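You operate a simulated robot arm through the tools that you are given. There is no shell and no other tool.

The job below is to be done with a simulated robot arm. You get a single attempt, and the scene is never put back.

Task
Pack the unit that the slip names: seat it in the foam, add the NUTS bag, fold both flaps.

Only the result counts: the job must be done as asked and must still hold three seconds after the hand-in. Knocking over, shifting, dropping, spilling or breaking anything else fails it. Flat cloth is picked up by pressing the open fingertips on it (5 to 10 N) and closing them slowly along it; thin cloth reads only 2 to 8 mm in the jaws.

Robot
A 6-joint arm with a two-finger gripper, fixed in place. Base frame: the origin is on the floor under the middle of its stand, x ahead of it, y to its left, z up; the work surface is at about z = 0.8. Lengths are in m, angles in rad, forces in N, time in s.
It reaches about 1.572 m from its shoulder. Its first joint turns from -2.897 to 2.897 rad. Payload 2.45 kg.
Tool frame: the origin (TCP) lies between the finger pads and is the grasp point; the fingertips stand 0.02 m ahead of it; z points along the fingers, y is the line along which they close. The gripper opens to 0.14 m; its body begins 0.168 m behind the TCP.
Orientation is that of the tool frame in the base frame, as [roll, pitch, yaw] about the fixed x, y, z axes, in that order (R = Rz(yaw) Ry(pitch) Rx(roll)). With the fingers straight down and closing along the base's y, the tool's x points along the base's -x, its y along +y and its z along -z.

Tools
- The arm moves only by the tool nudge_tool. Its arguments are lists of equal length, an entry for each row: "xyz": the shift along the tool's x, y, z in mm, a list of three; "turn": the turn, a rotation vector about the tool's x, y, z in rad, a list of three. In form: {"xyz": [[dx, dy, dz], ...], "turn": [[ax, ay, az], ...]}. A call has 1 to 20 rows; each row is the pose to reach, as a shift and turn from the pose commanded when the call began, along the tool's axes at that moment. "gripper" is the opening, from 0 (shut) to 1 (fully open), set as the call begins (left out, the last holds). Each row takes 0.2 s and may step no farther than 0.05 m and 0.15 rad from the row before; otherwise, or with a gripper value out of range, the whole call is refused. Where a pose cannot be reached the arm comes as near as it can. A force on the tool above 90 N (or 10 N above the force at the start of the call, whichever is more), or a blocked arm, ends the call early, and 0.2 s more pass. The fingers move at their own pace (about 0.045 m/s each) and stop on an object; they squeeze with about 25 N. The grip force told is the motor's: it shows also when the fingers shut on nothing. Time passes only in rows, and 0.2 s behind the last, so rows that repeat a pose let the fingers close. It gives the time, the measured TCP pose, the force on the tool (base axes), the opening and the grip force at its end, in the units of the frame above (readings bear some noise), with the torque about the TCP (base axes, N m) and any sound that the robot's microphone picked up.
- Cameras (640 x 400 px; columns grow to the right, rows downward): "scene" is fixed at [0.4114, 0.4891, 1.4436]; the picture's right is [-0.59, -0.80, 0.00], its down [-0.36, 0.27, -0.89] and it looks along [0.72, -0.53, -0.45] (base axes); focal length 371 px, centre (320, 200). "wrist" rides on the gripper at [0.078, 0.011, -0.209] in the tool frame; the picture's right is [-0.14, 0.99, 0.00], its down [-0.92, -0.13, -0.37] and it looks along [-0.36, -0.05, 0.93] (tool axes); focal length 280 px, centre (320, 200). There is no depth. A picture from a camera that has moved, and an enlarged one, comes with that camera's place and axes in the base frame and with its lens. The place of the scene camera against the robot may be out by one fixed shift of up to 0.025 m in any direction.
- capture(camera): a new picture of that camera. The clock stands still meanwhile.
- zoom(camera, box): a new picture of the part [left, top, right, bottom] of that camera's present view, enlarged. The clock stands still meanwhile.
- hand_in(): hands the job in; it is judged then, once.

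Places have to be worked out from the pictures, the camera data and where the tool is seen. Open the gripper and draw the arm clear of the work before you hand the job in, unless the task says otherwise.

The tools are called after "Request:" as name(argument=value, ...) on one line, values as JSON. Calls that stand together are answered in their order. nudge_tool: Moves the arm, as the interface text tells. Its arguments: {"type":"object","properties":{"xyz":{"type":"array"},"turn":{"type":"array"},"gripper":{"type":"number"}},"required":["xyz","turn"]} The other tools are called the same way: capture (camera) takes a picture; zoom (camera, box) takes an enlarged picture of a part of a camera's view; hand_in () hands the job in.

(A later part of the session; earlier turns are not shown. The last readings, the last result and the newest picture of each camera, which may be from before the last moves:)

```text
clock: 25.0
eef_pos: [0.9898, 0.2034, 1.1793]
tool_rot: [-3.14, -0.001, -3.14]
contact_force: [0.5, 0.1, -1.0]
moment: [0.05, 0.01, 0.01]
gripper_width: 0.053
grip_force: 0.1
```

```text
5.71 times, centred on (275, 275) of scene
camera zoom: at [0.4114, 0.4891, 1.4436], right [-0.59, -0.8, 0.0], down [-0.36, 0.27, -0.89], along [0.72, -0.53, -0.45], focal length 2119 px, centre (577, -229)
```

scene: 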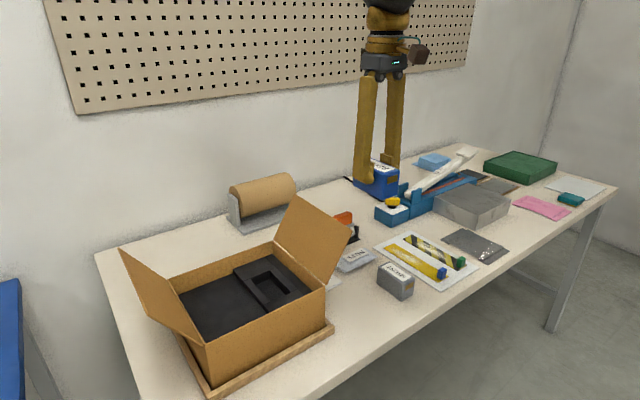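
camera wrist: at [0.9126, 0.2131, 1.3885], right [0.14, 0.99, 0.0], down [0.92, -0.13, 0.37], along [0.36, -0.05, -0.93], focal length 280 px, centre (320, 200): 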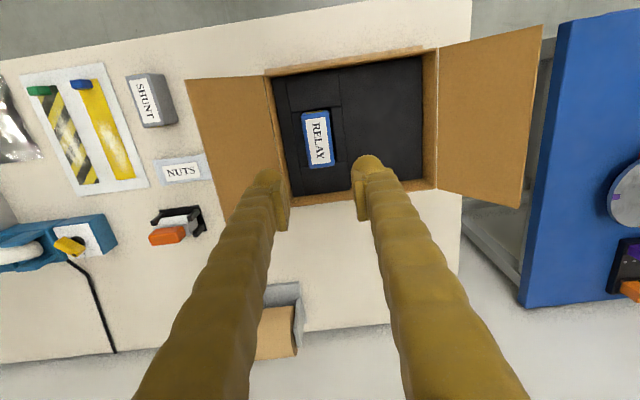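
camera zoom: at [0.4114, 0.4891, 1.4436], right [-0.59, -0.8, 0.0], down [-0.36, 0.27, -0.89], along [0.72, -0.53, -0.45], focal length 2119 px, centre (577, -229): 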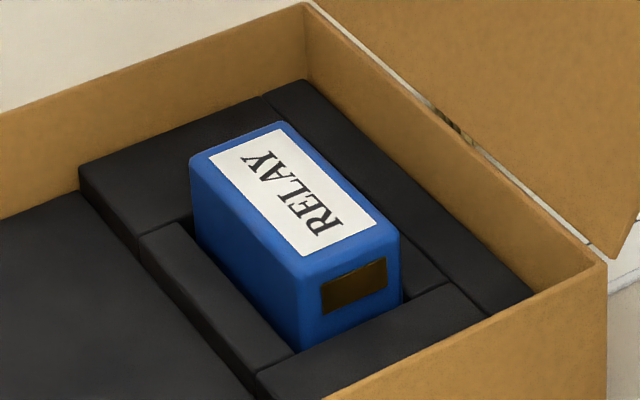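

The RELAY unit sits level and deep in the pocket. Next I go (above flap height) towards the NUTS bag to look at it closely.

Request:
nudge_tool(xyz=[[8, -40, 0], [16, -80, 0], [24, -120, 0], [32, -160, 0], [40, -200, 0], [48, -240, 0], [52, -280, 20], [52, -292, 40], [52, -292, 40]], turn=[[0, 0, 0], [0, 0, 0], [0, 0, 0], [0, 0, 0], [0, 0, 0], [0, 0, 0], [0, 0, 0], [0, 0, 0], [0, 0, 0]], gripper=1)

Request:
capture(camera="wrist")

Request:
zoom(camera="wrist", box=[230, 100, 410, 280])

Request:
zoom(camera="scene", box=[325, 205, 405, 280])

```text
clock: 27.0
eef_pos: [0.9362, -0.0915, 1.1375]
tool_rot: [-3.141, 0.0, 3.14]
contact_force: [-0.1, 0.3, -0.4]
moment: [0.01, 0.01, 0.03]
gripper_width: 0.1401
grip_force: 0.0
```

```text
taken
camera wrist: at [0.8587, -0.0817, 1.3455], right [0.14, 0.99, 0.0], down [0.92, -0.13, 0.37], along [0.37, -0.05, -0.93], focal length 280 px, centre (320, 200)
```

wrist: 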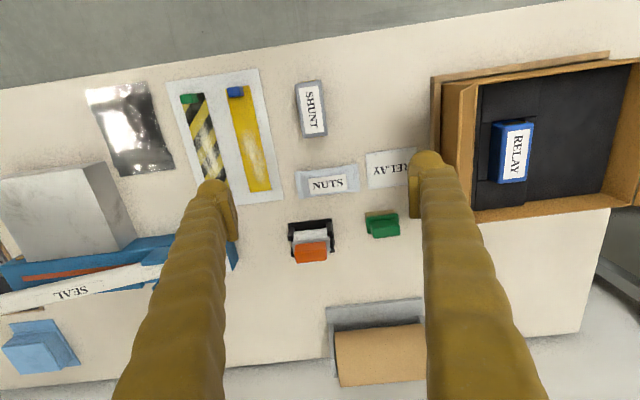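

```text
2.22 times, centred on (320, 190) of wrist
camera zoom: at [0.8587, -0.0817, 1.3455], right [0.14, 0.99, 0.0], down [0.92, -0.13, 0.37], along [0.37, -0.05, -0.93], focal length 623 px, centre (320, 222)
```

zoom: 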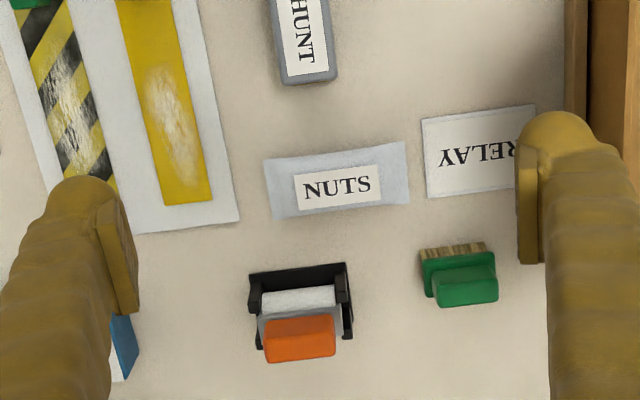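

```text
5.33 times, centred on (365, 242) of scene
camera zoom: at [0.4114, 0.4891, 1.4436], right [-0.59, -0.8, 0.0], down [-0.36, 0.27, -0.89], along [0.72, -0.53, -0.45], focal length 1978 px, centre (80, -27)
```

zoom: 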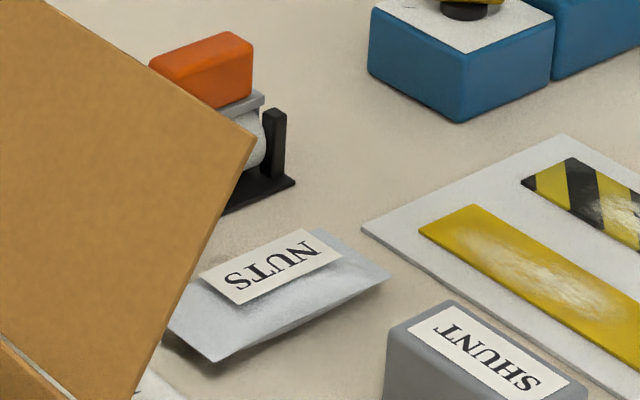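

The bag spans about x 1.004–1.061, y −0.152 to −0.027, with the dispenser stand starting at x≈1.112. I turn the gripper 90° (camera to the −y side) above the bag so the fingers close across its 57 mm width.

Request:
nudge_tool(xyz=[[-9, 1, 0], [-18, 2, 0], [-27, 3, 0], [-36, 4, 0], [-45, 5, 0], [-54, 6, 0], [-63, 7, 0], [-72, 8, 0], [-81, 9, 0], [-90, 10, 0], [-95, 10, 0], [-95, 10, 0]], turn=[[0, 0, -0.14], [0, 0, -0.28], [0, 0, -0.42], [0, 0, -0.56], [0, 0, -0.7], [0, 0, -0.84], [0, 0, -0.98], [0, 0, -1.12], [0, 0, -1.26], [0, 0, -1.4], [0, 0, -1.5], [0, 0, -1.5708]], gripper=0.55)

Request:
capture(camera="wrist")

Request:
capture(camera="scene")

```text
clock: 29.6
eef_pos: [1.0331, -0.082, 1.137]
tool_rot: [-3.14, 0.0, -1.569]
contact_force: [0.0, -0.2, -0.4]
moment: [0.0, 0.01, -0.02]
gripper_width: 0.0771
grip_force: 0.1
```

```text
taken
camera wrist: at [1.0221, -0.1607, 1.3464], right [-0.99, 0.14, 0.0], down [0.13, 0.92, 0.37], along [0.05, 0.37, -0.93], focal length 280 px, centre (320, 200)
```

wrist: 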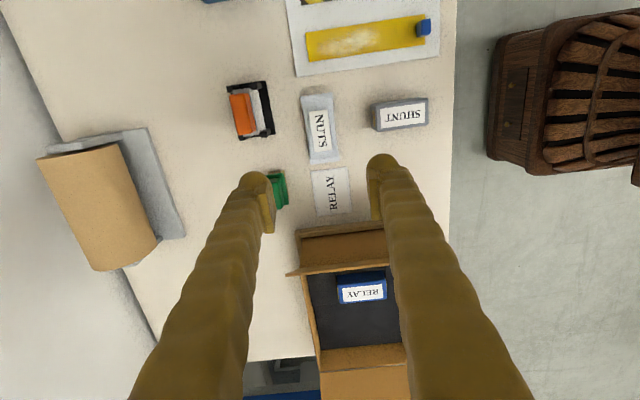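

```text
taken
```

scene: 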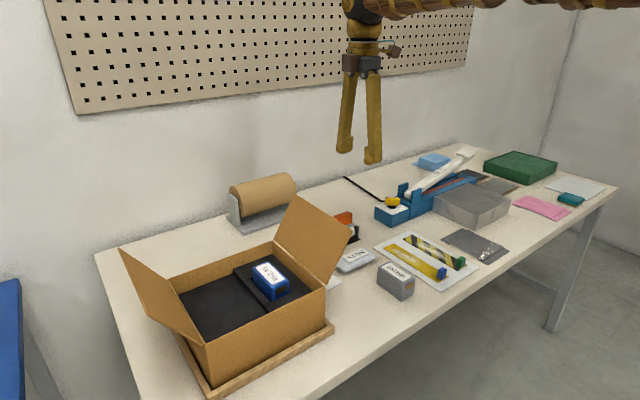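

Rotation worked. I enlarge the bag view from this side to judge its thickness and centre.

Request:
zoom(camera="wrist", box=[270, 75, 390, 195])

```text
3.33 times, centred on (330, 135) of wrist
camera zoom: at [1.0221, -0.1607, 1.3464], right [-0.99, 0.14, 0.0], down [0.13, 0.92, 0.37], along [0.05, 0.37, -0.93], focal length 935 px, centre (287, 417)
```

zoom: 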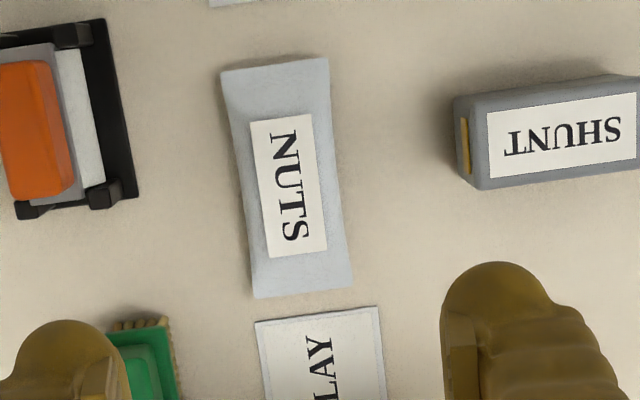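

The bag's centre is about (1.031, −0.091) with free space on both sides for the fingers. I descend over it with a 77 mm opening to tips about 8 mm above the table.

Request:
nudge_tool(xyz=[[6, 1.5, 40], [6, 1.5, 80], [6, 1.5, 120], [6, 1.5, 160], [6, 1.5, 200], [6, 1.5, 240], [6, 1.5, 275], [6, 1.5, 298], [6, 1.5, 308], [6, 1.5, 308]], turn=[[0, 0, 0], [0, 0, 0], [0, 0, 0], [0, 0, 0], [0, 0, 0], [0, 0, 0], [0, 0, 0], [0, 0, 0], [0, 0, 0], [0, 0, 0]], gripper=0.54)

Request:
capture(camera="wrist")

Request:
zoom(camera="scene", box=[310, 170, 430, 300])

```text
clock: 31.8
eef_pos: [1.0299, -0.0889, 0.8298]
tool_rot: [-3.141, 0.001, -1.572]
contact_force: [0.0, 0.0, 0.1]
moment: [0.0, -0.03, 0.01]
gripper_width: 0.0755
grip_force: 0.1
```

```text
taken
camera wrist: at [1.0199, -0.1664, 1.0378], right [-0.99, 0.14, 0.0], down [0.13, 0.92, 0.37], along [0.05, 0.36, -0.93], focal length 280 px, centre (320, 200)
```

wrist: 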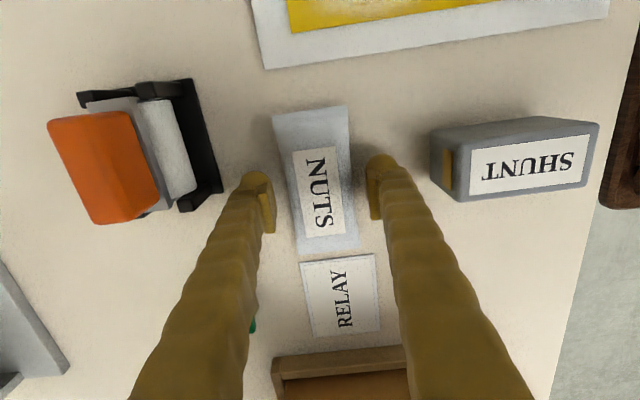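

```text
3.08 times, centred on (370, 235) of scene
camera zoom: at [0.4114, 0.4891, 1.4436], right [-0.59, -0.8, 0.0], down [-0.36, 0.27, -0.89], along [0.72, -0.53, -0.45], focal length 1141 px, centre (166, 92)
```

zoom: 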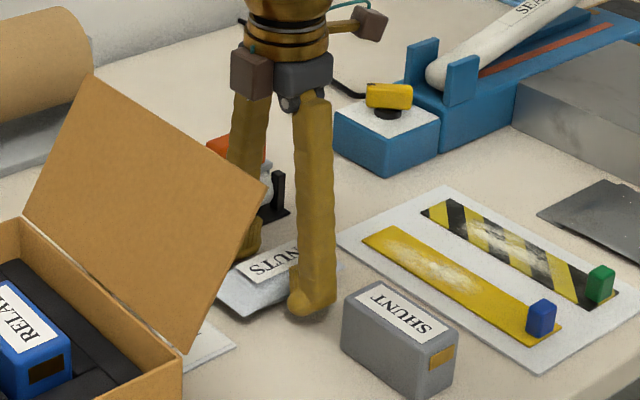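

The fingers straddle the bag with roughly equal gaps. I zoom in to check bag thickness at the pads.

Request:
zoom(camera="wrist", box=[240, 90, 400, 270])

Request:
zoom(camera="scene", box=[365, 225, 425, 285])

```text
2.22 times, centred on (320, 180) of wrist
camera zoom: at [1.0199, -0.1664, 1.0378], right [-0.99, 0.14, 0.0], down [0.13, 0.92, 0.37], along [0.05, 0.36, -0.93], focal length 623 px, centre (320, 244)
```

zoom: 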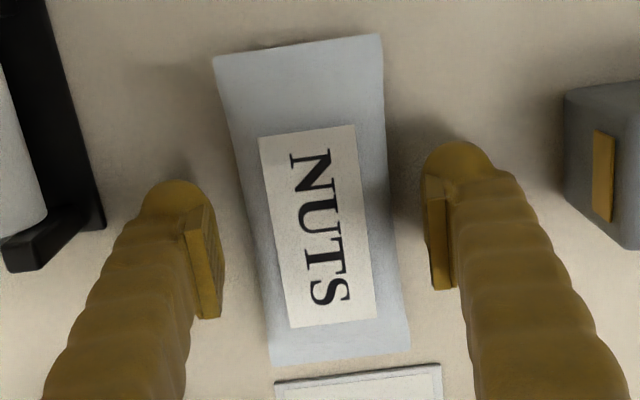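

```text
6.67 times, centred on (395, 255) of scene
camera zoom: at [0.4114, 0.4891, 1.4436], right [-0.59, -0.8, 0.0], down [-0.36, 0.27, -0.89], along [0.72, -0.53, -0.45], focal length 2473 px, centre (-180, -167)
```

zoom: 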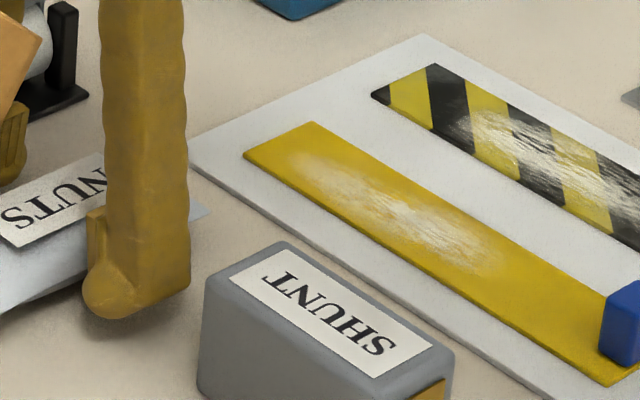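

The bag bulges in the middle. I lower the tips to just above the table, watching the force.

Request:
nudge_tool(xyz=[[0, 0, 2], [0, 0, 4], [0, 0, 6], [0, 0, 6]], turn=[[0, 0, 0], [0, 0, 0], [0, 0, 0], [0, 0, 0]], gripper=0.54)

```text
clock: 32.8
eef_pos: [1.0307, -0.0873, 0.8236]
tool_rot: [-3.141, 0.001, -1.571]
contact_force: [0.5, -0.1, 0.1]
moment: [0.0, -0.04, 0.0]
gripper_width: 0.0757
grip_force: 0.0
```

No table contact yet at TCP z≈0.8235 (tips ≈0.8035). I start closing gently to ~56 mm to meet the bag's edges.

Request:
nudge_tool(xyz=[[0, 0, 1], [0, 0, 1], [0, 0, 1]], turn=[[0, 0, 0], [0, 0, 0], [0, 0, 0]], gripper=0.4)

Request:
zoom(camera="wrist", box=[240, 90, 400, 270])

```text
clock: 33.6
eef_pos: [1.0313, -0.0878, 0.8222]
tool_rot: [3.142, -0.001, -1.569]
contact_force: [-0.4, 0.3, -0.1]
moment: [-0.03, -0.01, 0.01]
gripper_width: 0.0559
grip_force: 0.0
```

```text
2.22 times, centred on (320, 180) of wrist
camera zoom: at [1.0201, -0.1663, 1.0308], right [-0.99, 0.14, 0.0], down [0.13, 0.92, 0.37], along [0.05, 0.36, -0.93], focal length 623 px, centre (320, 244)
```

zoom: 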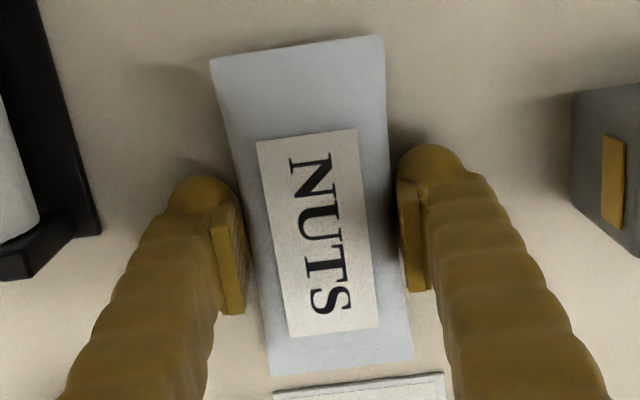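

The pads are almost touching the bag's sides. I continue closing in a small step to 46 mm to see how the bag responds.

Request:
nudge_tool(xyz=[[0, 0, 0], [0, 0, 0], [0, 0, 0]], turn=[[0, 0, 0], [0, 0, 0], [0, 0, 0]], gripper=0.33)

Request:
zoom(camera="wrist", box=[240, 90, 400, 270])

Request:
zoom(camera="scene", box=[325, 205, 425, 285])

```text
clock: 34.4
eef_pos: [1.0302, -0.0888, 0.8219]
tool_rot: [-3.14, 0.001, -1.572]
contact_force: [-0.1, -0.5, 0.6]
moment: [-0.01, 0.01, 0.02]
gripper_width: 0.0534
grip_force: 24.8
```

```text
2.22 times, centred on (320, 180) of wrist
camera zoom: at [1.0201, -0.1663, 1.0308], right [-0.99, 0.14, 0.0], down [0.13, 0.92, 0.37], along [0.05, 0.37, -0.93], focal length 623 px, centre (320, 244)
```

zoom: 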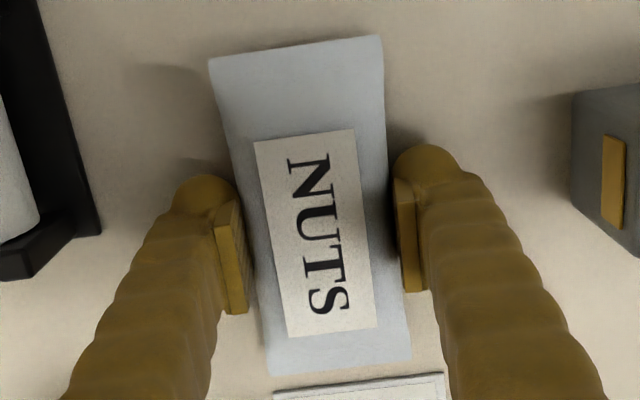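

```text
5.00 times, centred on (375, 245) of scene
camera zoom: at [0.4114, 0.4891, 1.4436], right [-0.59, -0.8, 0.0], down [-0.36, 0.27, -0.89], along [0.72, -0.53, -0.45], focal length 1854 px, centre (45, -25)
```

zoom: 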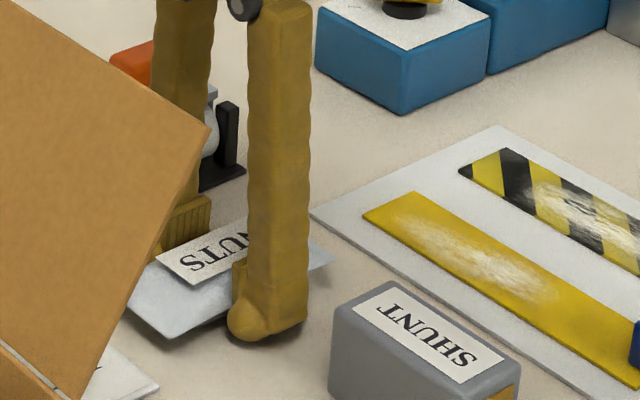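

The bag behaves as a firm body: gripped at 53 mm with ~25 N. I lift 30 mm and check that it comes along.

Request:
nudge_tool(xyz=[[0, 0, -5], [0, 0, -15], [0, 0, -30], [0, 0, -30]], turn=[[0, 0, 0], [0, 0, 0], [0, 0, 0], [0, 0, 0]], gripper=0.33)

Request:
zoom(camera="scene", box=[325, 195, 425, 285])

Request:
zoom(camera="wrist", box=[240, 90, 400, 270])

```text
clock: 35.4
eef_pos: [1.0306, -0.0874, 0.8531]
tool_rot: [3.141, 0.0, -1.571]
contact_force: [0.3, -0.3, -1.5]
moment: [0.0, 0.03, -0.01]
gripper_width: 0.0532
grip_force: 24.9
```

```text
4.44 times, centred on (375, 240) of scene
camera zoom: at [0.4114, 0.4891, 1.4436], right [-0.59, -0.8, 0.0], down [-0.36, 0.27, -0.89], along [0.72, -0.53, -0.45], focal length 1648 px, centre (76, 22)
```

zoom: 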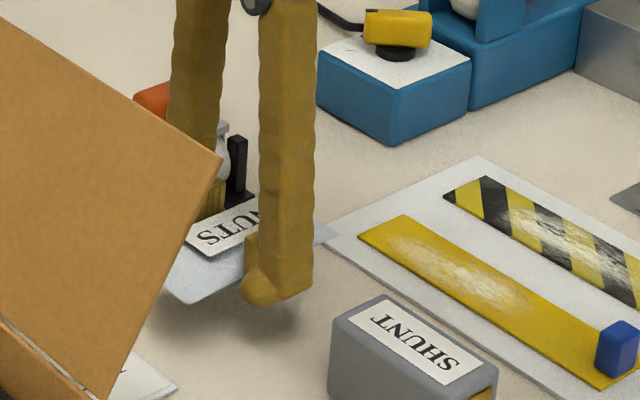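

```text
2.22 times, centred on (320, 180) of wrist
camera zoom: at [1.0197, -0.1662, 1.0614], right [-0.99, 0.14, 0.0], down [0.13, 0.92, 0.37], along [0.05, 0.37, -0.93], focal length 623 px, centre (320, 244)
```

zoom: 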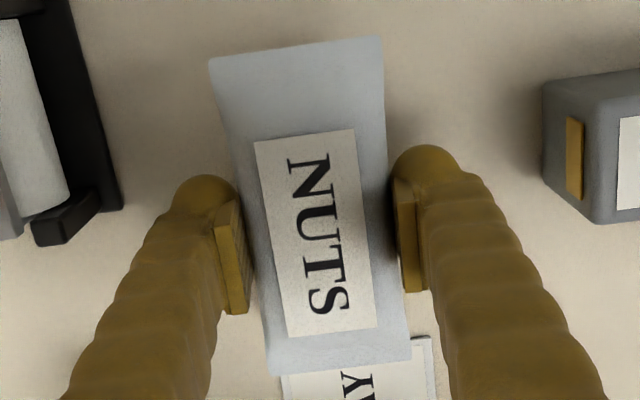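

The bag is lifted cleanly. I raise it to z≈1.17, above the flaps.

Request:
nudge_tool(xyz=[[0, 0, -30], [0, 0, -70], [0, 0, -110], [0, 0, -150], [0, 0, -190], [0, 0, -230], [0, 0, -270], [0, 0, -305], [0, 0, -320], [0, 0, -320]], turn=[[0, 0, 0], [0, 0, 0], [0, 0, 0], [0, 0, 0], [0, 0, 0], [0, 0, 0], [0, 0, 0], [0, 0, 0], [0, 0, 0], [0, 0, 0]], gripper=0.33)

```text
clock: 37.6
eef_pos: [1.0325, -0.0888, 1.1747]
tool_rot: [3.141, -0.001, -1.571]
contact_force: [0.3, -0.8, -1.1]
moment: [-0.02, -0.02, 0.01]
gripper_width: 0.0531
grip_force: 24.6
```

At z≈1.175 with the bag still gripped. I carry it over to the box's low foam area (0.99, 0.313) while turning back 90°, so the bag's long side runs along x.

Request:
nudge_tool(xyz=[[-30, 3, 0], [-63, 6, 0], [-96, 10, 0], [-130, 14, 0], [-164, 18, 0], [-198, 22, 0], [-232, 26, 0], [-266, 30, 0], [-300, 33, 0], [-334, 36, 0], [-368, 39, 0], [-390, 41, 0], [-401, 41, 0], [-401, 41, 0]], turn=[[0, 0, 0.1], [0, 0, 0.24], [0, 0, 0.38], [0, 0, 0.52], [0, 0, 0.66], [0, 0, 0.8], [0, 0, 0.94], [0, 0, 1.08], [0, 0, 1.22], [0, 0, 1.36], [0, 0, 1.5], [0, 0, 1.5708], [0, 0, 1.5708], [0, 0, 1.5708]], gripper=0.33)

Request:
capture(camera="wrist")

Request:
capture(camera="scene")

```text
clock: 40.6
eef_pos: [0.9911, 0.3126, 1.1733]
tool_rot: [-3.141, -0.001, 3.139]
contact_force: [-0.1, -0.2, -1.8]
moment: [0.01, 0.01, 0.01]
gripper_width: 0.0532
grip_force: 25.5
```

```text
taken
camera wrist: at [0.913, 0.3243, 1.3821], right [0.14, 0.99, 0.0], down [0.92, -0.13, 0.37], along [0.36, -0.05, -0.93], focal length 280 px, centre (320, 200)
```

wrist: 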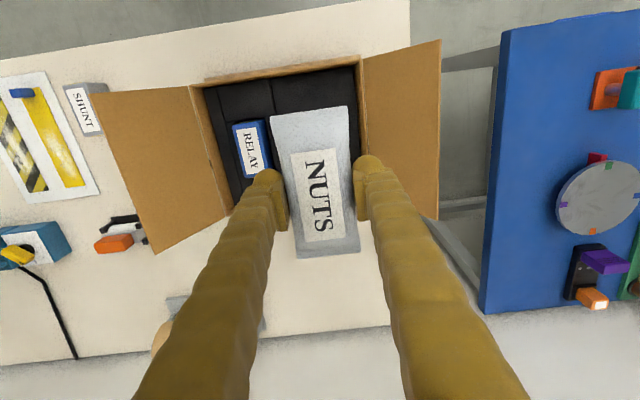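

```text
taken
```

scene: 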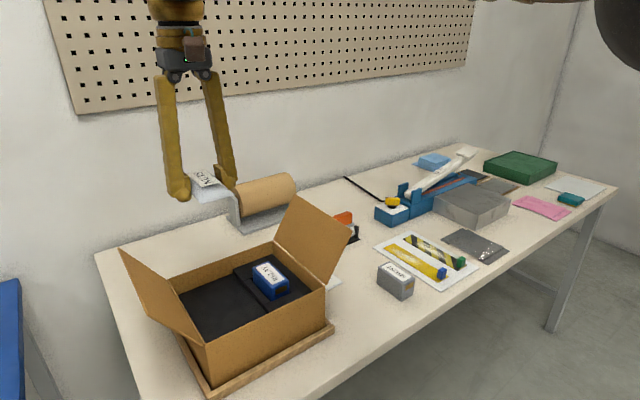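

The bag is over the open foam area, aligned with x. I descend to about 25 mm above the foam, then check.

Request:
nudge_tool(xyz=[[0, 0, 40], [0, 0, 80], [0, 0, 120], [0, 0, 160], [0, 0, 195], [0, 0, 225], [0, 0, 243], [0, 0, 243]], turn=[[0, 0, 0], [0, 0, 0], [0, 0, 0], [0, 0, 0], [0, 0, 0], [0, 0, 0], [0, 0, 0], [0, 0, 0]], gripper=0.33)

Request:
capture(camera="wrist")

Request:
zoom(camera="scene", box=[160, 190, 340, 340])

```text
clock: 42.4
eef_pos: [0.9893, 0.3134, 0.9302]
tool_rot: [-3.141, -0.001, 3.141]
contact_force: [-1.2, -0.2, -0.9]
moment: [0.0, -0.03, 0.03]
gripper_width: 0.053
grip_force: 24.8
```

```text
taken
camera wrist: at [0.9119, 0.3246, 1.1384], right [0.14, 0.99, 0.0], down [0.92, -0.13, 0.37], along [0.36, -0.05, -0.93], focal length 280 px, centre (320, 200)
```

wrist: 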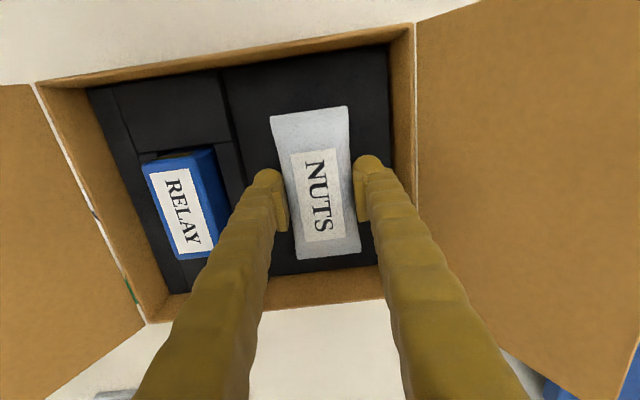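

```text
2.67 times, centred on (250, 265) of scene
camera zoom: at [0.4114, 0.4891, 1.4436], right [-0.59, -0.8, 0.0], down [-0.36, 0.27, -0.89], along [0.72, -0.53, -0.45], focal length 989 px, centre (507, 27)
```

zoom: 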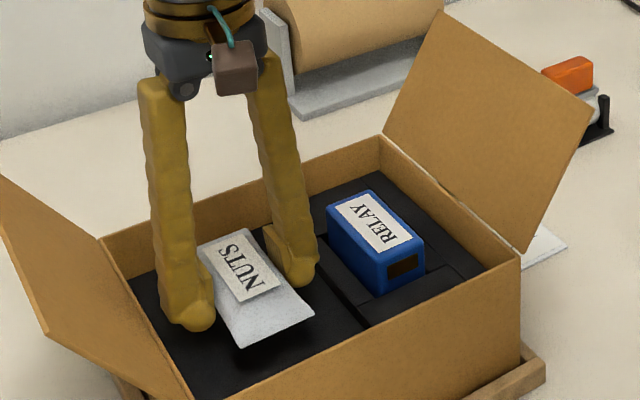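

The bag hangs freely inside, clear of the walls and the unit. I lower in small steps towards the foam.

Request:
nudge_tool(xyz=[[0, 0, 6], [0, 0, 12], [0, 0, 17], [0, 0, 20]], turn=[[0, 0, 0], [0, 0, 0], [0, 0, 0], [0, 0, 0]], gripper=0.33)

Request:
zoom(camera="scene", box=[160, 190, 340, 340])

```text
clock: 43.4
eef_pos: [0.9904, 0.3138, 0.9091]
tool_rot: [3.141, 0.0, 3.141]
contact_force: [0.9, 0.7, -1.7]
moment: [0.0, -0.02, 0.01]
gripper_width: 0.0531
grip_force: 24.9
```

```text
2.67 times, centred on (250, 265) of scene
camera zoom: at [0.4114, 0.4891, 1.4436], right [-0.59, -0.8, 0.0], down [-0.36, 0.27, -0.89], along [0.72, -0.53, -0.45], focal length 989 px, centre (507, 27)
```

zoom: 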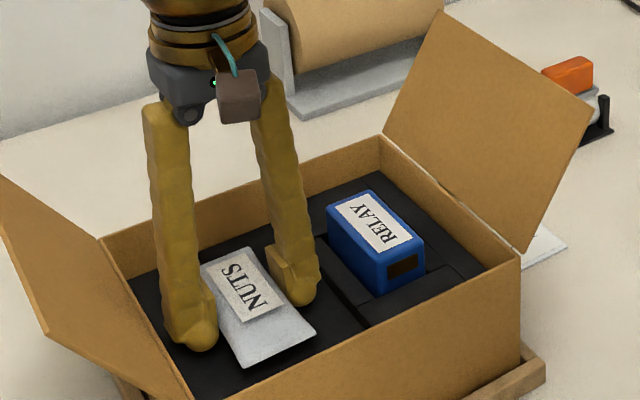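

No contact yet at TCP 0.909. I step down in 2 mm moves until the foam takes load.

Request:
nudge_tool(xyz=[[0, 0, 2], [0, 0, 4], [0, 0, 6]], turn=[[0, 0, 0], [0, 0, 0], [0, 0, 0]], gripper=0.33)

```text
clock: 44.2
eef_pos: [0.9902, 0.3147, 0.9054]
tool_rot: [3.141, 0.0, -3.139]
contact_force: [2.6, 5.1, 24.3]
moment: [-0.11, 0.06, -0.02]
gripper_width: 0.0535
grip_force: 25.4
```

The foam pushes back with ~24 N at TCP 0.905, so the bag rests on it. I ease up 2 mm and open the fingers slightly to release.

Request:
nudge_tool(xyz=[[0, 0, -2], [0, 0, -2.5], [0, 0, -2.5], [0, 0, -2.5]], turn=[[0, 0, 0], [0, 0, 0], [0, 0, 0], [0, 0, 0]], gripper=0.45)

Request:
zoom(camera="wrist", box=[220, 80, 420, 280])

```text
clock: 45.2
eef_pos: [0.9899, 0.3125, 0.9043]
tool_rot: [3.141, -0.001, 3.141]
contact_force: [-0.6, -0.2, 0.8]
moment: [0.01, 0.01, 0.02]
gripper_width: 0.0632
grip_force: 0.1
```

```text
2.00 times, centred on (320, 180) of wrist
camera zoom: at [0.9126, 0.3239, 1.114], right [0.14, 0.99, 0.0], down [0.92, -0.13, 0.37], along [0.36, -0.05, -0.93], focal length 561 px, centre (320, 240)
```

zoom: 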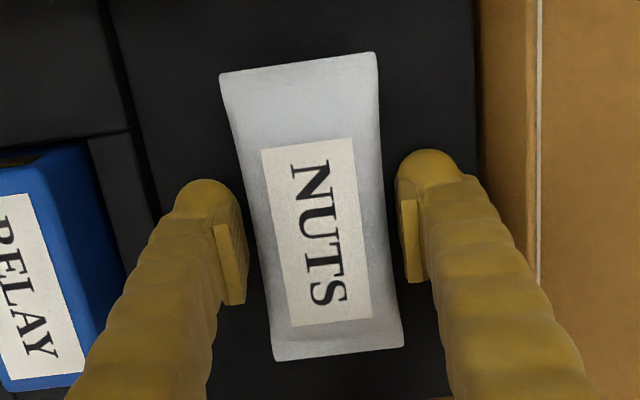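

The bag is released and lying on the foam, with the fingers clear on both sides. I withdraw straight up to above flap height.

Request:
nudge_tool(xyz=[[0, 0, -10], [0, 0, -30], [0, 0, -65], [0, 0, -105], [0, 0, -145], [0, 0, -185], [0, 0, -225], [0, 0, -265], [0, 0, -300], [0, 0, -300]], turn=[[0, 0, 0], [0, 0, 0], [0, 0, 0], [0, 0, 0], [0, 0, 0], [0, 0, 0], [0, 0, 0], [0, 0, 0], [0, 0, 0], [0, 0, 0]], gripper=0.45)

Request:
capture(camera="wrist")

Request:
zoom(camera="scene", box=[100, 180, 360, 400])

```text
clock: 47.4
eef_pos: [0.9893, 0.313, 1.2067]
tool_rot: [3.141, -0.002, -3.141]
contact_force: [0.1, 0.5, 0.3]
moment: [-0.01, 0.01, 0.03]
gripper_width: 0.0629
grip_force: 0.1
```

```text
taken
camera wrist: at [0.911, 0.3237, 1.4141], right [0.14, 0.99, 0.0], down [0.92, -0.13, 0.37], along [0.36, -0.05, -0.93], focal length 280 px, centre (320, 200)
```

wrist: 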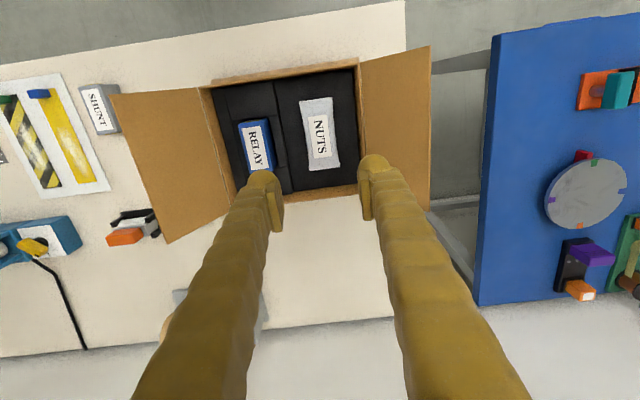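

```text
1.82 times, centred on (230, 290) of scene
camera zoom: at [0.4114, 0.4891, 1.4436], right [-0.59, -0.8, 0.0], down [-0.36, 0.27, -0.89], along [0.72, -0.53, -0.45], focal length 674 px, centre (484, 36)
```

zoom: 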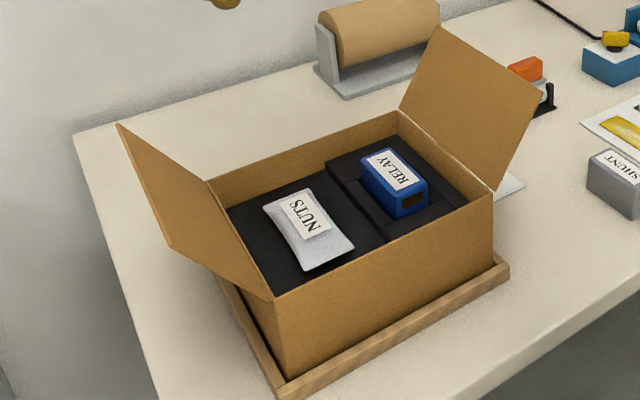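

Unit and bag are both in place. Now the flaps: I close the fingers and go over the +y flap at height, then down outside it (y≈0.53, tips at z≈0.98).

Request:
nudge_tool(xyz=[[0, 30, 0], [0, 65, 0], [0, 105, 0], [0, 145, 0], [0, 185, 0], [0, 222, 0], [0, 222, 40], [0, 222, 80], [0, 222, 120], [0, 222, 160], [0, 222, 195], [0, 222, 195]], turn=[[0, 0, 0], [0, 0, 0], [0, 0, 0], [0, 0, 0], [0, 0, 0], [0, 0, 0], [0, 0, 0], [0, 0, 0], [0, 0, 0], [0, 0, 0], [0, 0, 0], [0, 0, 0]], gripper=0)

Request:
capture(camera="scene")

Request:
capture(camera="wrist")

```text
clock: 50.0
eef_pos: [0.9886, 0.5344, 1.0089]
tool_rot: [-3.141, 0.0, 3.14]
contact_force: [-0.3, -0.6, -0.6]
moment: [-0.02, 0.0, -0.01]
gripper_width: 0.0
grip_force: 25.4
```

```text
taken
```

scene: 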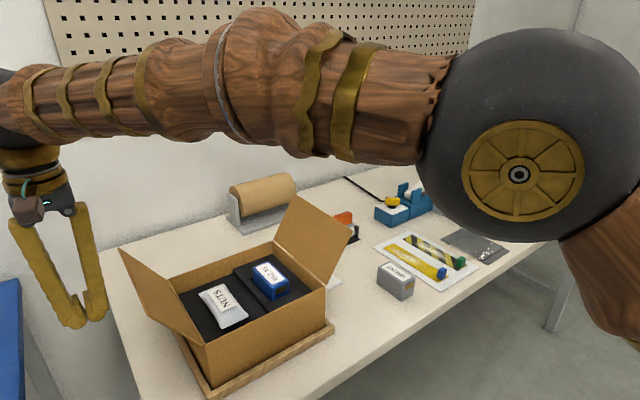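

```text
taken
camera wrist: at [0.911, 0.5453, 1.2192], right [0.14, 0.99, 0.0], down [0.92, -0.13, 0.37], along [0.36, -0.05, -0.93], focal length 280 px, centre (320, 200)
```

wrist: 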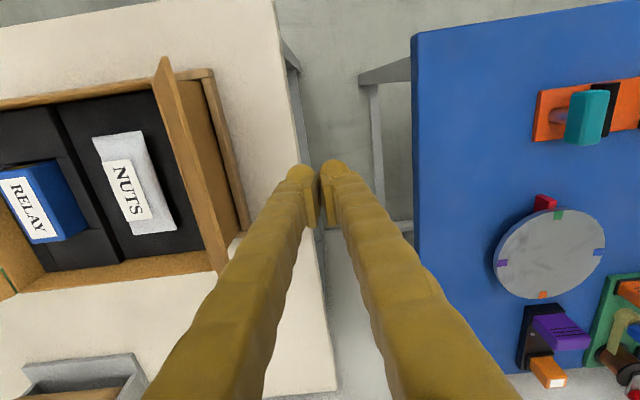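

The closed fingers are outside the +y flap with nothing touched. I push slowly towards −y at tip height ≈0.99 to bring the flap up to vertical.

Request:
nudge_tool(xyz=[[0, -20, 0], [0, -40, 0], [0, -55, -2], [0, -70, -4], [0, -85, -5], [0, -100, -6], [0, -110, -6]], turn=[[0, 0, 0], [0, 0, 0], [0, 0, 0], [0, 0, 0], [0, 0, 0], [0, 0, 0], [0, 0, 0]], gripper=0)

Request:
capture(camera="scene")

Request:
capture(camera="wrist")

```text
clock: 51.6
eef_pos: [0.9893, 0.4266, 1.0163]
tool_rot: [3.141, 0.0, 3.141]
contact_force: [-0.4, -0.1, -0.3]
moment: [0.0, 0.02, 0.03]
gripper_width: 0.0003
grip_force: 25.1
```

```text
taken
```

scene: 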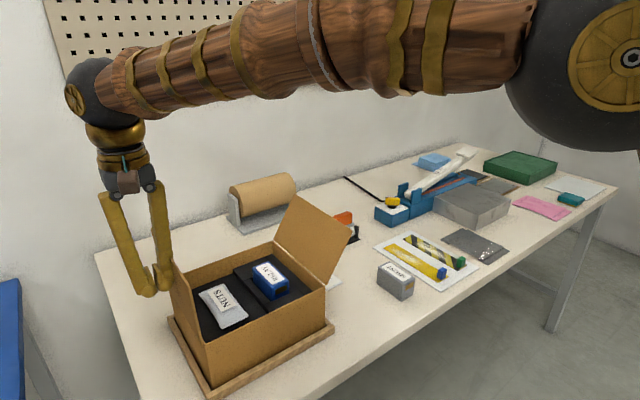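

```text
taken
camera wrist: at [0.9114, 0.4362, 1.2253], right [0.14, 0.99, 0.0], down [0.92, -0.13, 0.37], along [0.36, -0.05, -0.93], focal length 280 px, centre (320, 200)
```

wrist: 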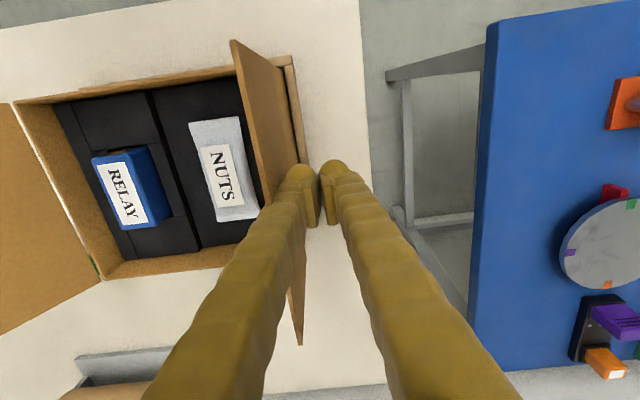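

The flap is now about vertical with negligible force. I continue along the arc, inward then gradually down, and stop near 50° to check.

Request:
nudge_tool(xyz=[[0, -12, 1], [0, -25, 2], [0, -37, 3], [0, -48, 4], [0, -58, 9], [0, -67, 14]], turn=[[0, 0, 0], [0, 0, 0], [0, 0, 0], [0, 0, 0], [0, 0, 0], [0, 0, 0]], gripper=0)

Request:
capture(camera="scene")

Request:
capture(camera="wrist")

```text
clock: 53.0
eef_pos: [0.9897, 0.3574, 1.0022]
tool_rot: [-3.142, 0.001, -3.141]
contact_force: [-0.6, 0.0, 0.4]
moment: [0.0, 0.0, 0.0]
gripper_width: 0.0
grip_force: 25.6
```

```text
taken
```

scene: 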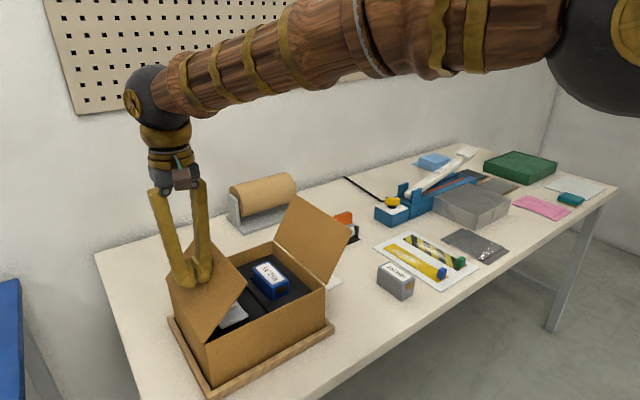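

```text
taken
camera wrist: at [0.9124, 0.3687, 1.2118], right [0.14, 0.99, 0.0], down [0.92, -0.13, 0.37], along [0.37, -0.05, -0.93], focal length 280 px, centre (320, 200)
```

wrist: 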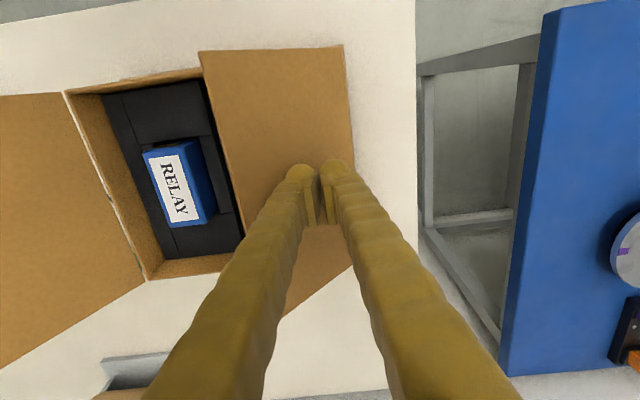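

The flap follows the fingers smoothly. I keep folding down along the arc, stopping slightly short of flat.

Request:
nudge_tool(xyz=[[0, -8, 7], [0, -15, 14], [0, -21, 22], [0, -27, 31], [0, -30, 38], [0, -32, 43]], turn=[[0, 0, 0], [0, 0, 0], [0, 0, 0], [0, 0, 0], [0, 0, 0], [0, 0, 0]], gripper=0)

Request:
zoom(camera="scene", box=[100, 120, 360, 400])

```text
clock: 54.4
eef_pos: [0.9899, 0.3259, 0.9591]
tool_rot: [-3.141, 0.0, 3.141]
contact_force: [0.1, 0.8, -0.7]
moment: [0.0, 0.01, -0.02]
gripper_width: 0.0
grip_force: 25.2
```

```text
1.43 times, centred on (230, 260) of scene
camera zoom: at [0.4114, 0.4891, 1.4436], right [-0.59, -0.8, 0.0], down [-0.36, 0.27, -0.89], along [0.72, -0.53, -0.45], focal length 530 px, centre (449, 114)
```

zoom: 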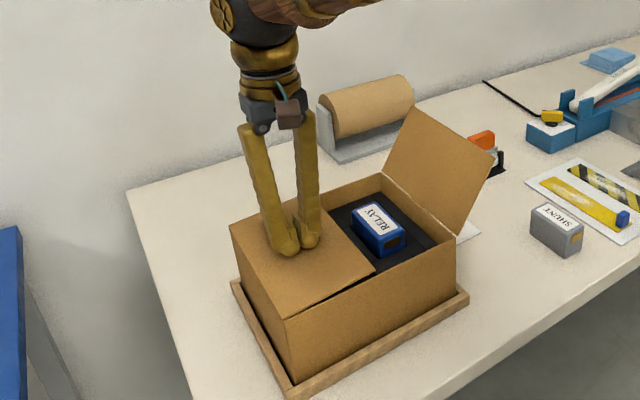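

The flap is almost flat. I press down a few millimetres more in small steps until light resistance shows.

Request:
nudge_tool(xyz=[[0, -2, 3], [0, -3, 6], [0, -3, 8], [0, -3, 9]], turn=[[0, 0, 0], [0, 0, 0], [0, 0, 0], [0, 0, 0]], gripper=0)

Request:
zoom(camera="scene", box=[160, 200, 340, 350])

```text
clock: 55.4
eef_pos: [0.9905, 0.325, 0.9542]
tool_rot: [3.139, 0.004, 3.141]
contact_force: [-2.4, 2.5, 51.6]
moment: [0.41, 0.15, -0.04]
gripper_width: 0.0063
grip_force: 28.6
```

```text
2.67 times, centred on (250, 275) of scene
camera zoom: at [0.4114, 0.4891, 1.4436], right [-0.59, -0.8, 0.0], down [-0.36, 0.27, -0.89], along [0.72, -0.53, -0.45], focal length 989 px, centre (507, 0)
```

zoom: 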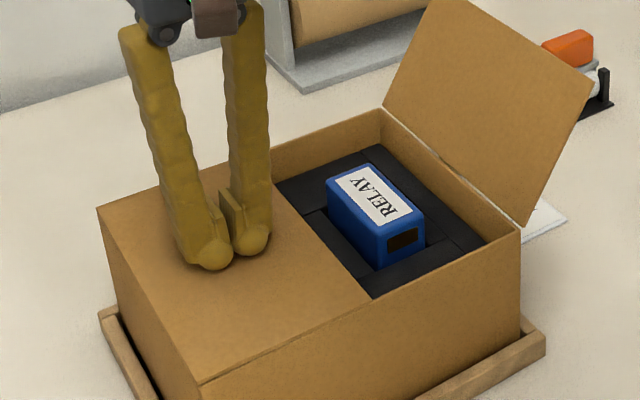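

The flap is flat on the rim (52 N reaction, a bit firm). I back off upward and see whether it stays down.

Request:
nudge_tool(xyz=[[0, 0, -6], [0, 0, -15], [0, 0, -40], [0, 0, -80], [0, 0, -120], [0, 0, -160], [0, 0, -200], [0, 0, -240], [0, 0, -240]], turn=[[0, 0, 0], [0, 0, 0], [0, 0, 0], [0, 0, 0], [0, 0, 0], [0, 0, 0], [0, 0, 0], [0, 0, 0], [0, 0, 0]], gripper=0)

Request:
zoom(camera="scene", box=[140, 170, 360, 370])

Request:
capture(camera="wrist")

```text
clock: 57.4
eef_pos: [0.9916, 0.3257, 1.1904]
tool_rot: [-3.142, 0.001, 3.141]
contact_force: [0.0, -0.4, 0.1]
moment: [-0.02, 0.01, 0.01]
gripper_width: 0.0002
grip_force: 29.2
```

```text
2.00 times, centred on (250, 270) of scene
camera zoom: at [0.4114, 0.4891, 1.4436], right [-0.59, -0.8, 0.0], down [-0.36, 0.27, -0.89], along [0.72, -0.53, -0.45], focal length 742 px, centre (460, 60)
```

zoom: 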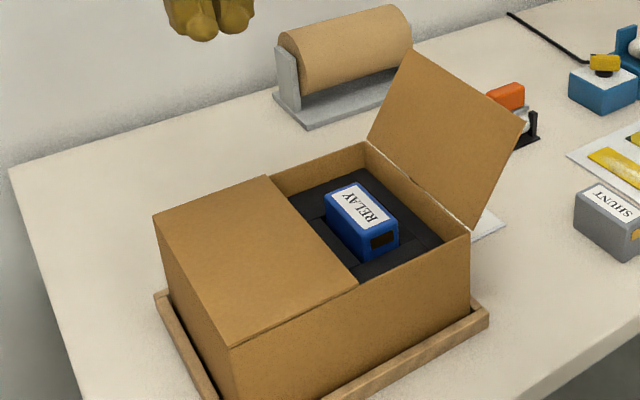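

```text
taken
camera wrist: at [0.9134, 0.3353, 1.3988], right [0.14, 0.99, 0.0], down [0.92, -0.13, 0.37], along [0.36, -0.05, -0.93], focal length 280 px, centre (320, 200)
```

wrist: 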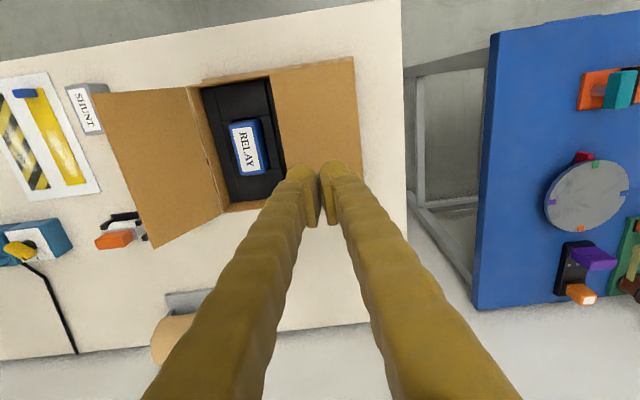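

The +y flap stays flat. I cross over at height to the outside of the −y flap (y≈−0.02) and come down to tip height ≈0.99.

Request:
nudge_tool(xyz=[[0, -40, 0], [0, -80, 0], [0, -120, 0], [0, -160, 0], [0, -200, 0], [0, -240, 0], [0, -280, 0], [0, -320, 0], [0, -345, 0], [0, -345, 40], [0, -345, 80], [0, -345, 120], [0, -345, 155], [0, -345, 175], [0, -345, 175]], turn=[[0, 0, 0], [0, 0, 0], [0, 0, 0], [0, 0, 0], [0, 0, 0], [0, 0, 0], [0, 0, 0], [0, 0, 0], [0, 0, 0], [0, 0, 0], [0, 0, 0], [0, 0, 0], [0, 0, 0], [0, 0, 0], [0, 0, 0]], gripper=0)

Request:
capture(camera="scene")

Request:
capture(camera="wrist")

```text
clock: 60.6
eef_pos: [0.9898, -0.0227, 1.0155]
tool_rot: [-3.141, 0.0, -3.141]
contact_force: [0.4, -1.2, 1.1]
moment: [-0.01, 0.0, -0.01]
gripper_width: 0.0
grip_force: 29.5
```

```text
taken
```

scene: 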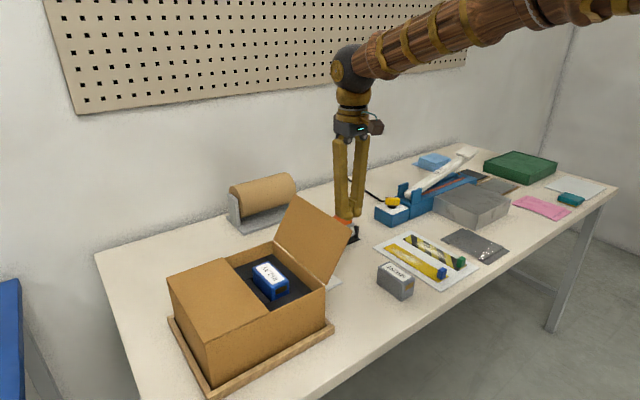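

```text
taken
camera wrist: at [0.9126, -0.0118, 1.2239], right [0.14, 0.99, 0.0], down [0.92, -0.13, 0.37], along [0.37, -0.05, -0.93], focal length 280 px, centre (320, 200)
```

wrist: 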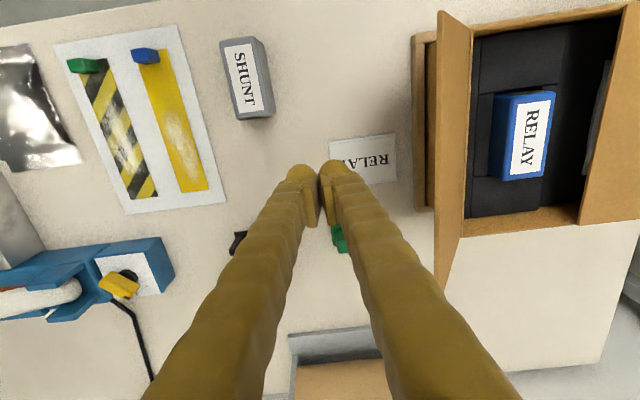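

The fingers are outside the −y flap, clear of it. I push towards +y to bring this flap up to vertical.

Request:
nudge_tool(xyz=[[0, 20, 0], [0, 40, 0], [0, 55, 0], [0, 70, 0], [0, 85, 0], [0, 100, 0], [0, 117, 0]], turn=[[0, 0, 0], [0, 0, 0], [0, 0, 0], [0, 0, 0], [0, 0, 0], [0, 0, 0], [0, 0, 0]], gripper=0)

Request:
zoom(camera="scene", box=[140, 100, 420, 370])

```text
clock: 62.2
eef_pos: [0.99, 0.0956, 1.015]
tool_rot: [-3.141, -0.001, -3.141]
contact_force: [-0.4, 0.1, -0.2]
moment: [0.03, -0.03, -0.02]
gripper_width: 0.0001
grip_force: 28.9
```

```text
1.48 times, centred on (280, 235) of scene
camera zoom: at [0.4114, 0.4891, 1.4436], right [-0.59, -0.8, 0.0], down [-0.36, 0.27, -0.89], along [0.72, -0.53, -0.45], focal length 550 px, centre (379, 148)
```

zoom: 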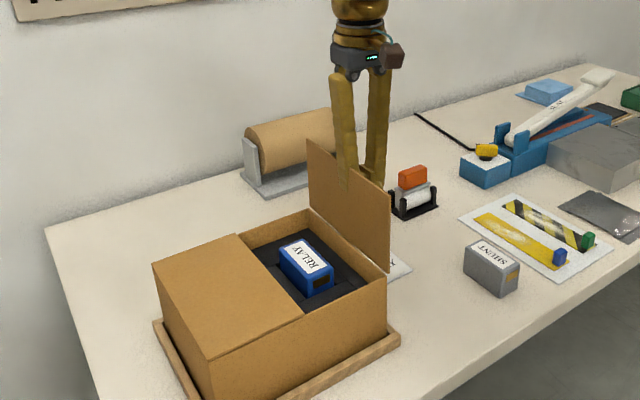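

The −y flap is now about vertical, with the fingers behind it. I continue along the mirrored arc inward and down to roughly 60°.

Request:
nudge_tool(xyz=[[0, 12, 1], [0, 25, 2], [0, 37, 3], [0, 48, 4], [0, 58, 9], [0, 67, 14], [0, 75, 21], [0, 82, 28]], turn=[[0, 0, 0], [0, 0, 0], [0, 0, 0], [0, 0, 0], [0, 0, 0], [0, 0, 0], [0, 0, 0], [0, 0, 0]], gripper=0)

Request:
zoom(camera="scene", box=[140, 130, 360, 370])

Request:
capture(camera="wrist")

```text
clock: 64.0
eef_pos: [0.9909, 0.1767, 0.987]
tool_rot: [3.141, 0.002, -3.141]
contact_force: [-0.6, -0.1, 0.2]
moment: [0.0, -0.03, -0.05]
gripper_width: 0.0002
grip_force: 29.5
```

```text
1.67 times, centred on (250, 250) of scene
camera zoom: at [0.4114, 0.4891, 1.4436], right [-0.59, -0.8, 0.0], down [-0.36, 0.27, -0.89], along [0.72, -0.53, -0.45], focal length 618 px, centre (437, 117)
```

zoom: 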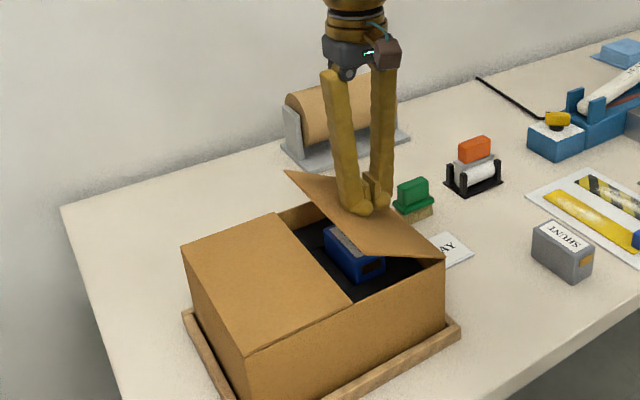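

```text
taken
camera wrist: at [0.912, 0.1868, 1.1964], right [0.14, 0.99, 0.0], down [0.92, -0.13, 0.37], along [0.37, -0.05, -0.93], focal length 280 px, centre (320, 200)
```

wrist: 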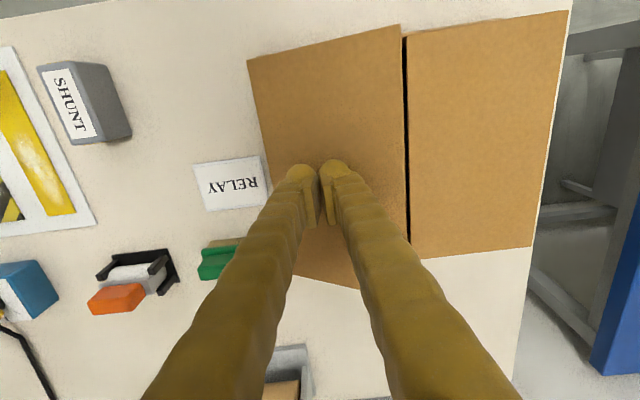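

The flap is folding over well. I carry it down to near flat with gentle steps.

Request:
nudge_tool(xyz=[[0, 6, 8], [0, 12, 17], [0, 15, 23], [0, 17, 27]], turn=[[0, 0, 0], [0, 0, 0], [0, 0, 0], [0, 0, 0]], gripper=0)

Request:
zoom(camera="scene", box=[160, 200, 340, 350])

```text
clock: 65.0
eef_pos: [0.9907, 0.1947, 0.9609]
tool_rot: [-3.141, 0.0, 3.141]
contact_force: [-0.3, -0.6, -0.3]
moment: [-0.03, -0.07, 0.0]
gripper_width: 0.0
grip_force: 29.7
```

```text
2.67 times, centred on (250, 275) of scene
camera zoom: at [0.4114, 0.4891, 1.4436], right [-0.59, -0.8, 0.0], down [-0.36, 0.27, -0.89], along [0.72, -0.53, -0.45], focal length 989 px, centre (507, 0)
```

zoom: 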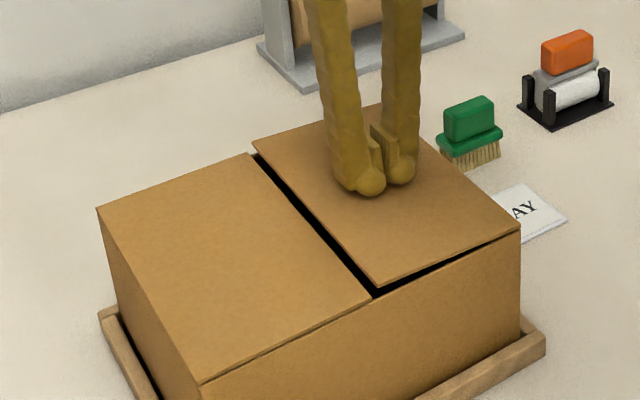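

About 10° remains. I press down in 2 mm steps and read the force.

Request:
nudge_tool(xyz=[[0, 1, 2], [0, 2, 4], [0, 2, 5]], turn=[[0, 0, 0], [0, 0, 0], [0, 0, 0]], gripper=0)

Request:
zoom(camera="scene", box=[160, 200, 340, 350])

```text
clock: 65.8
eef_pos: [0.9905, 0.1967, 0.955]
tool_rot: [3.14, 0.0, 3.14]
contact_force: [-1.5, -0.5, 4.6]
moment: [0.01, 0.04, -0.01]
gripper_width: 0.006
grip_force: 29.4
```

```text
2.67 times, centred on (250, 275) of scene
camera zoom: at [0.4114, 0.4891, 1.4436], right [-0.59, -0.8, 0.0], down [-0.36, 0.27, -0.89], along [0.72, -0.53, -0.45], focal length 989 px, centre (507, 0)
```

zoom: 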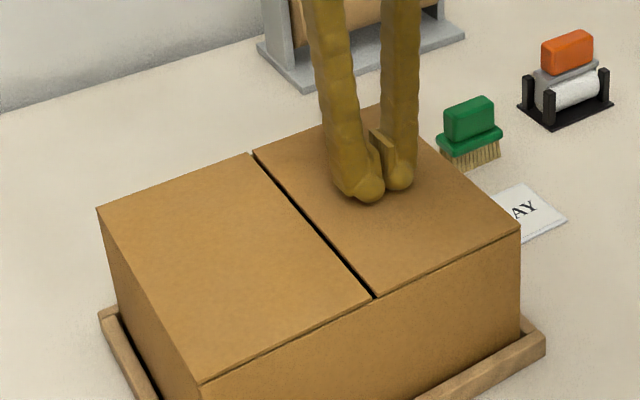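

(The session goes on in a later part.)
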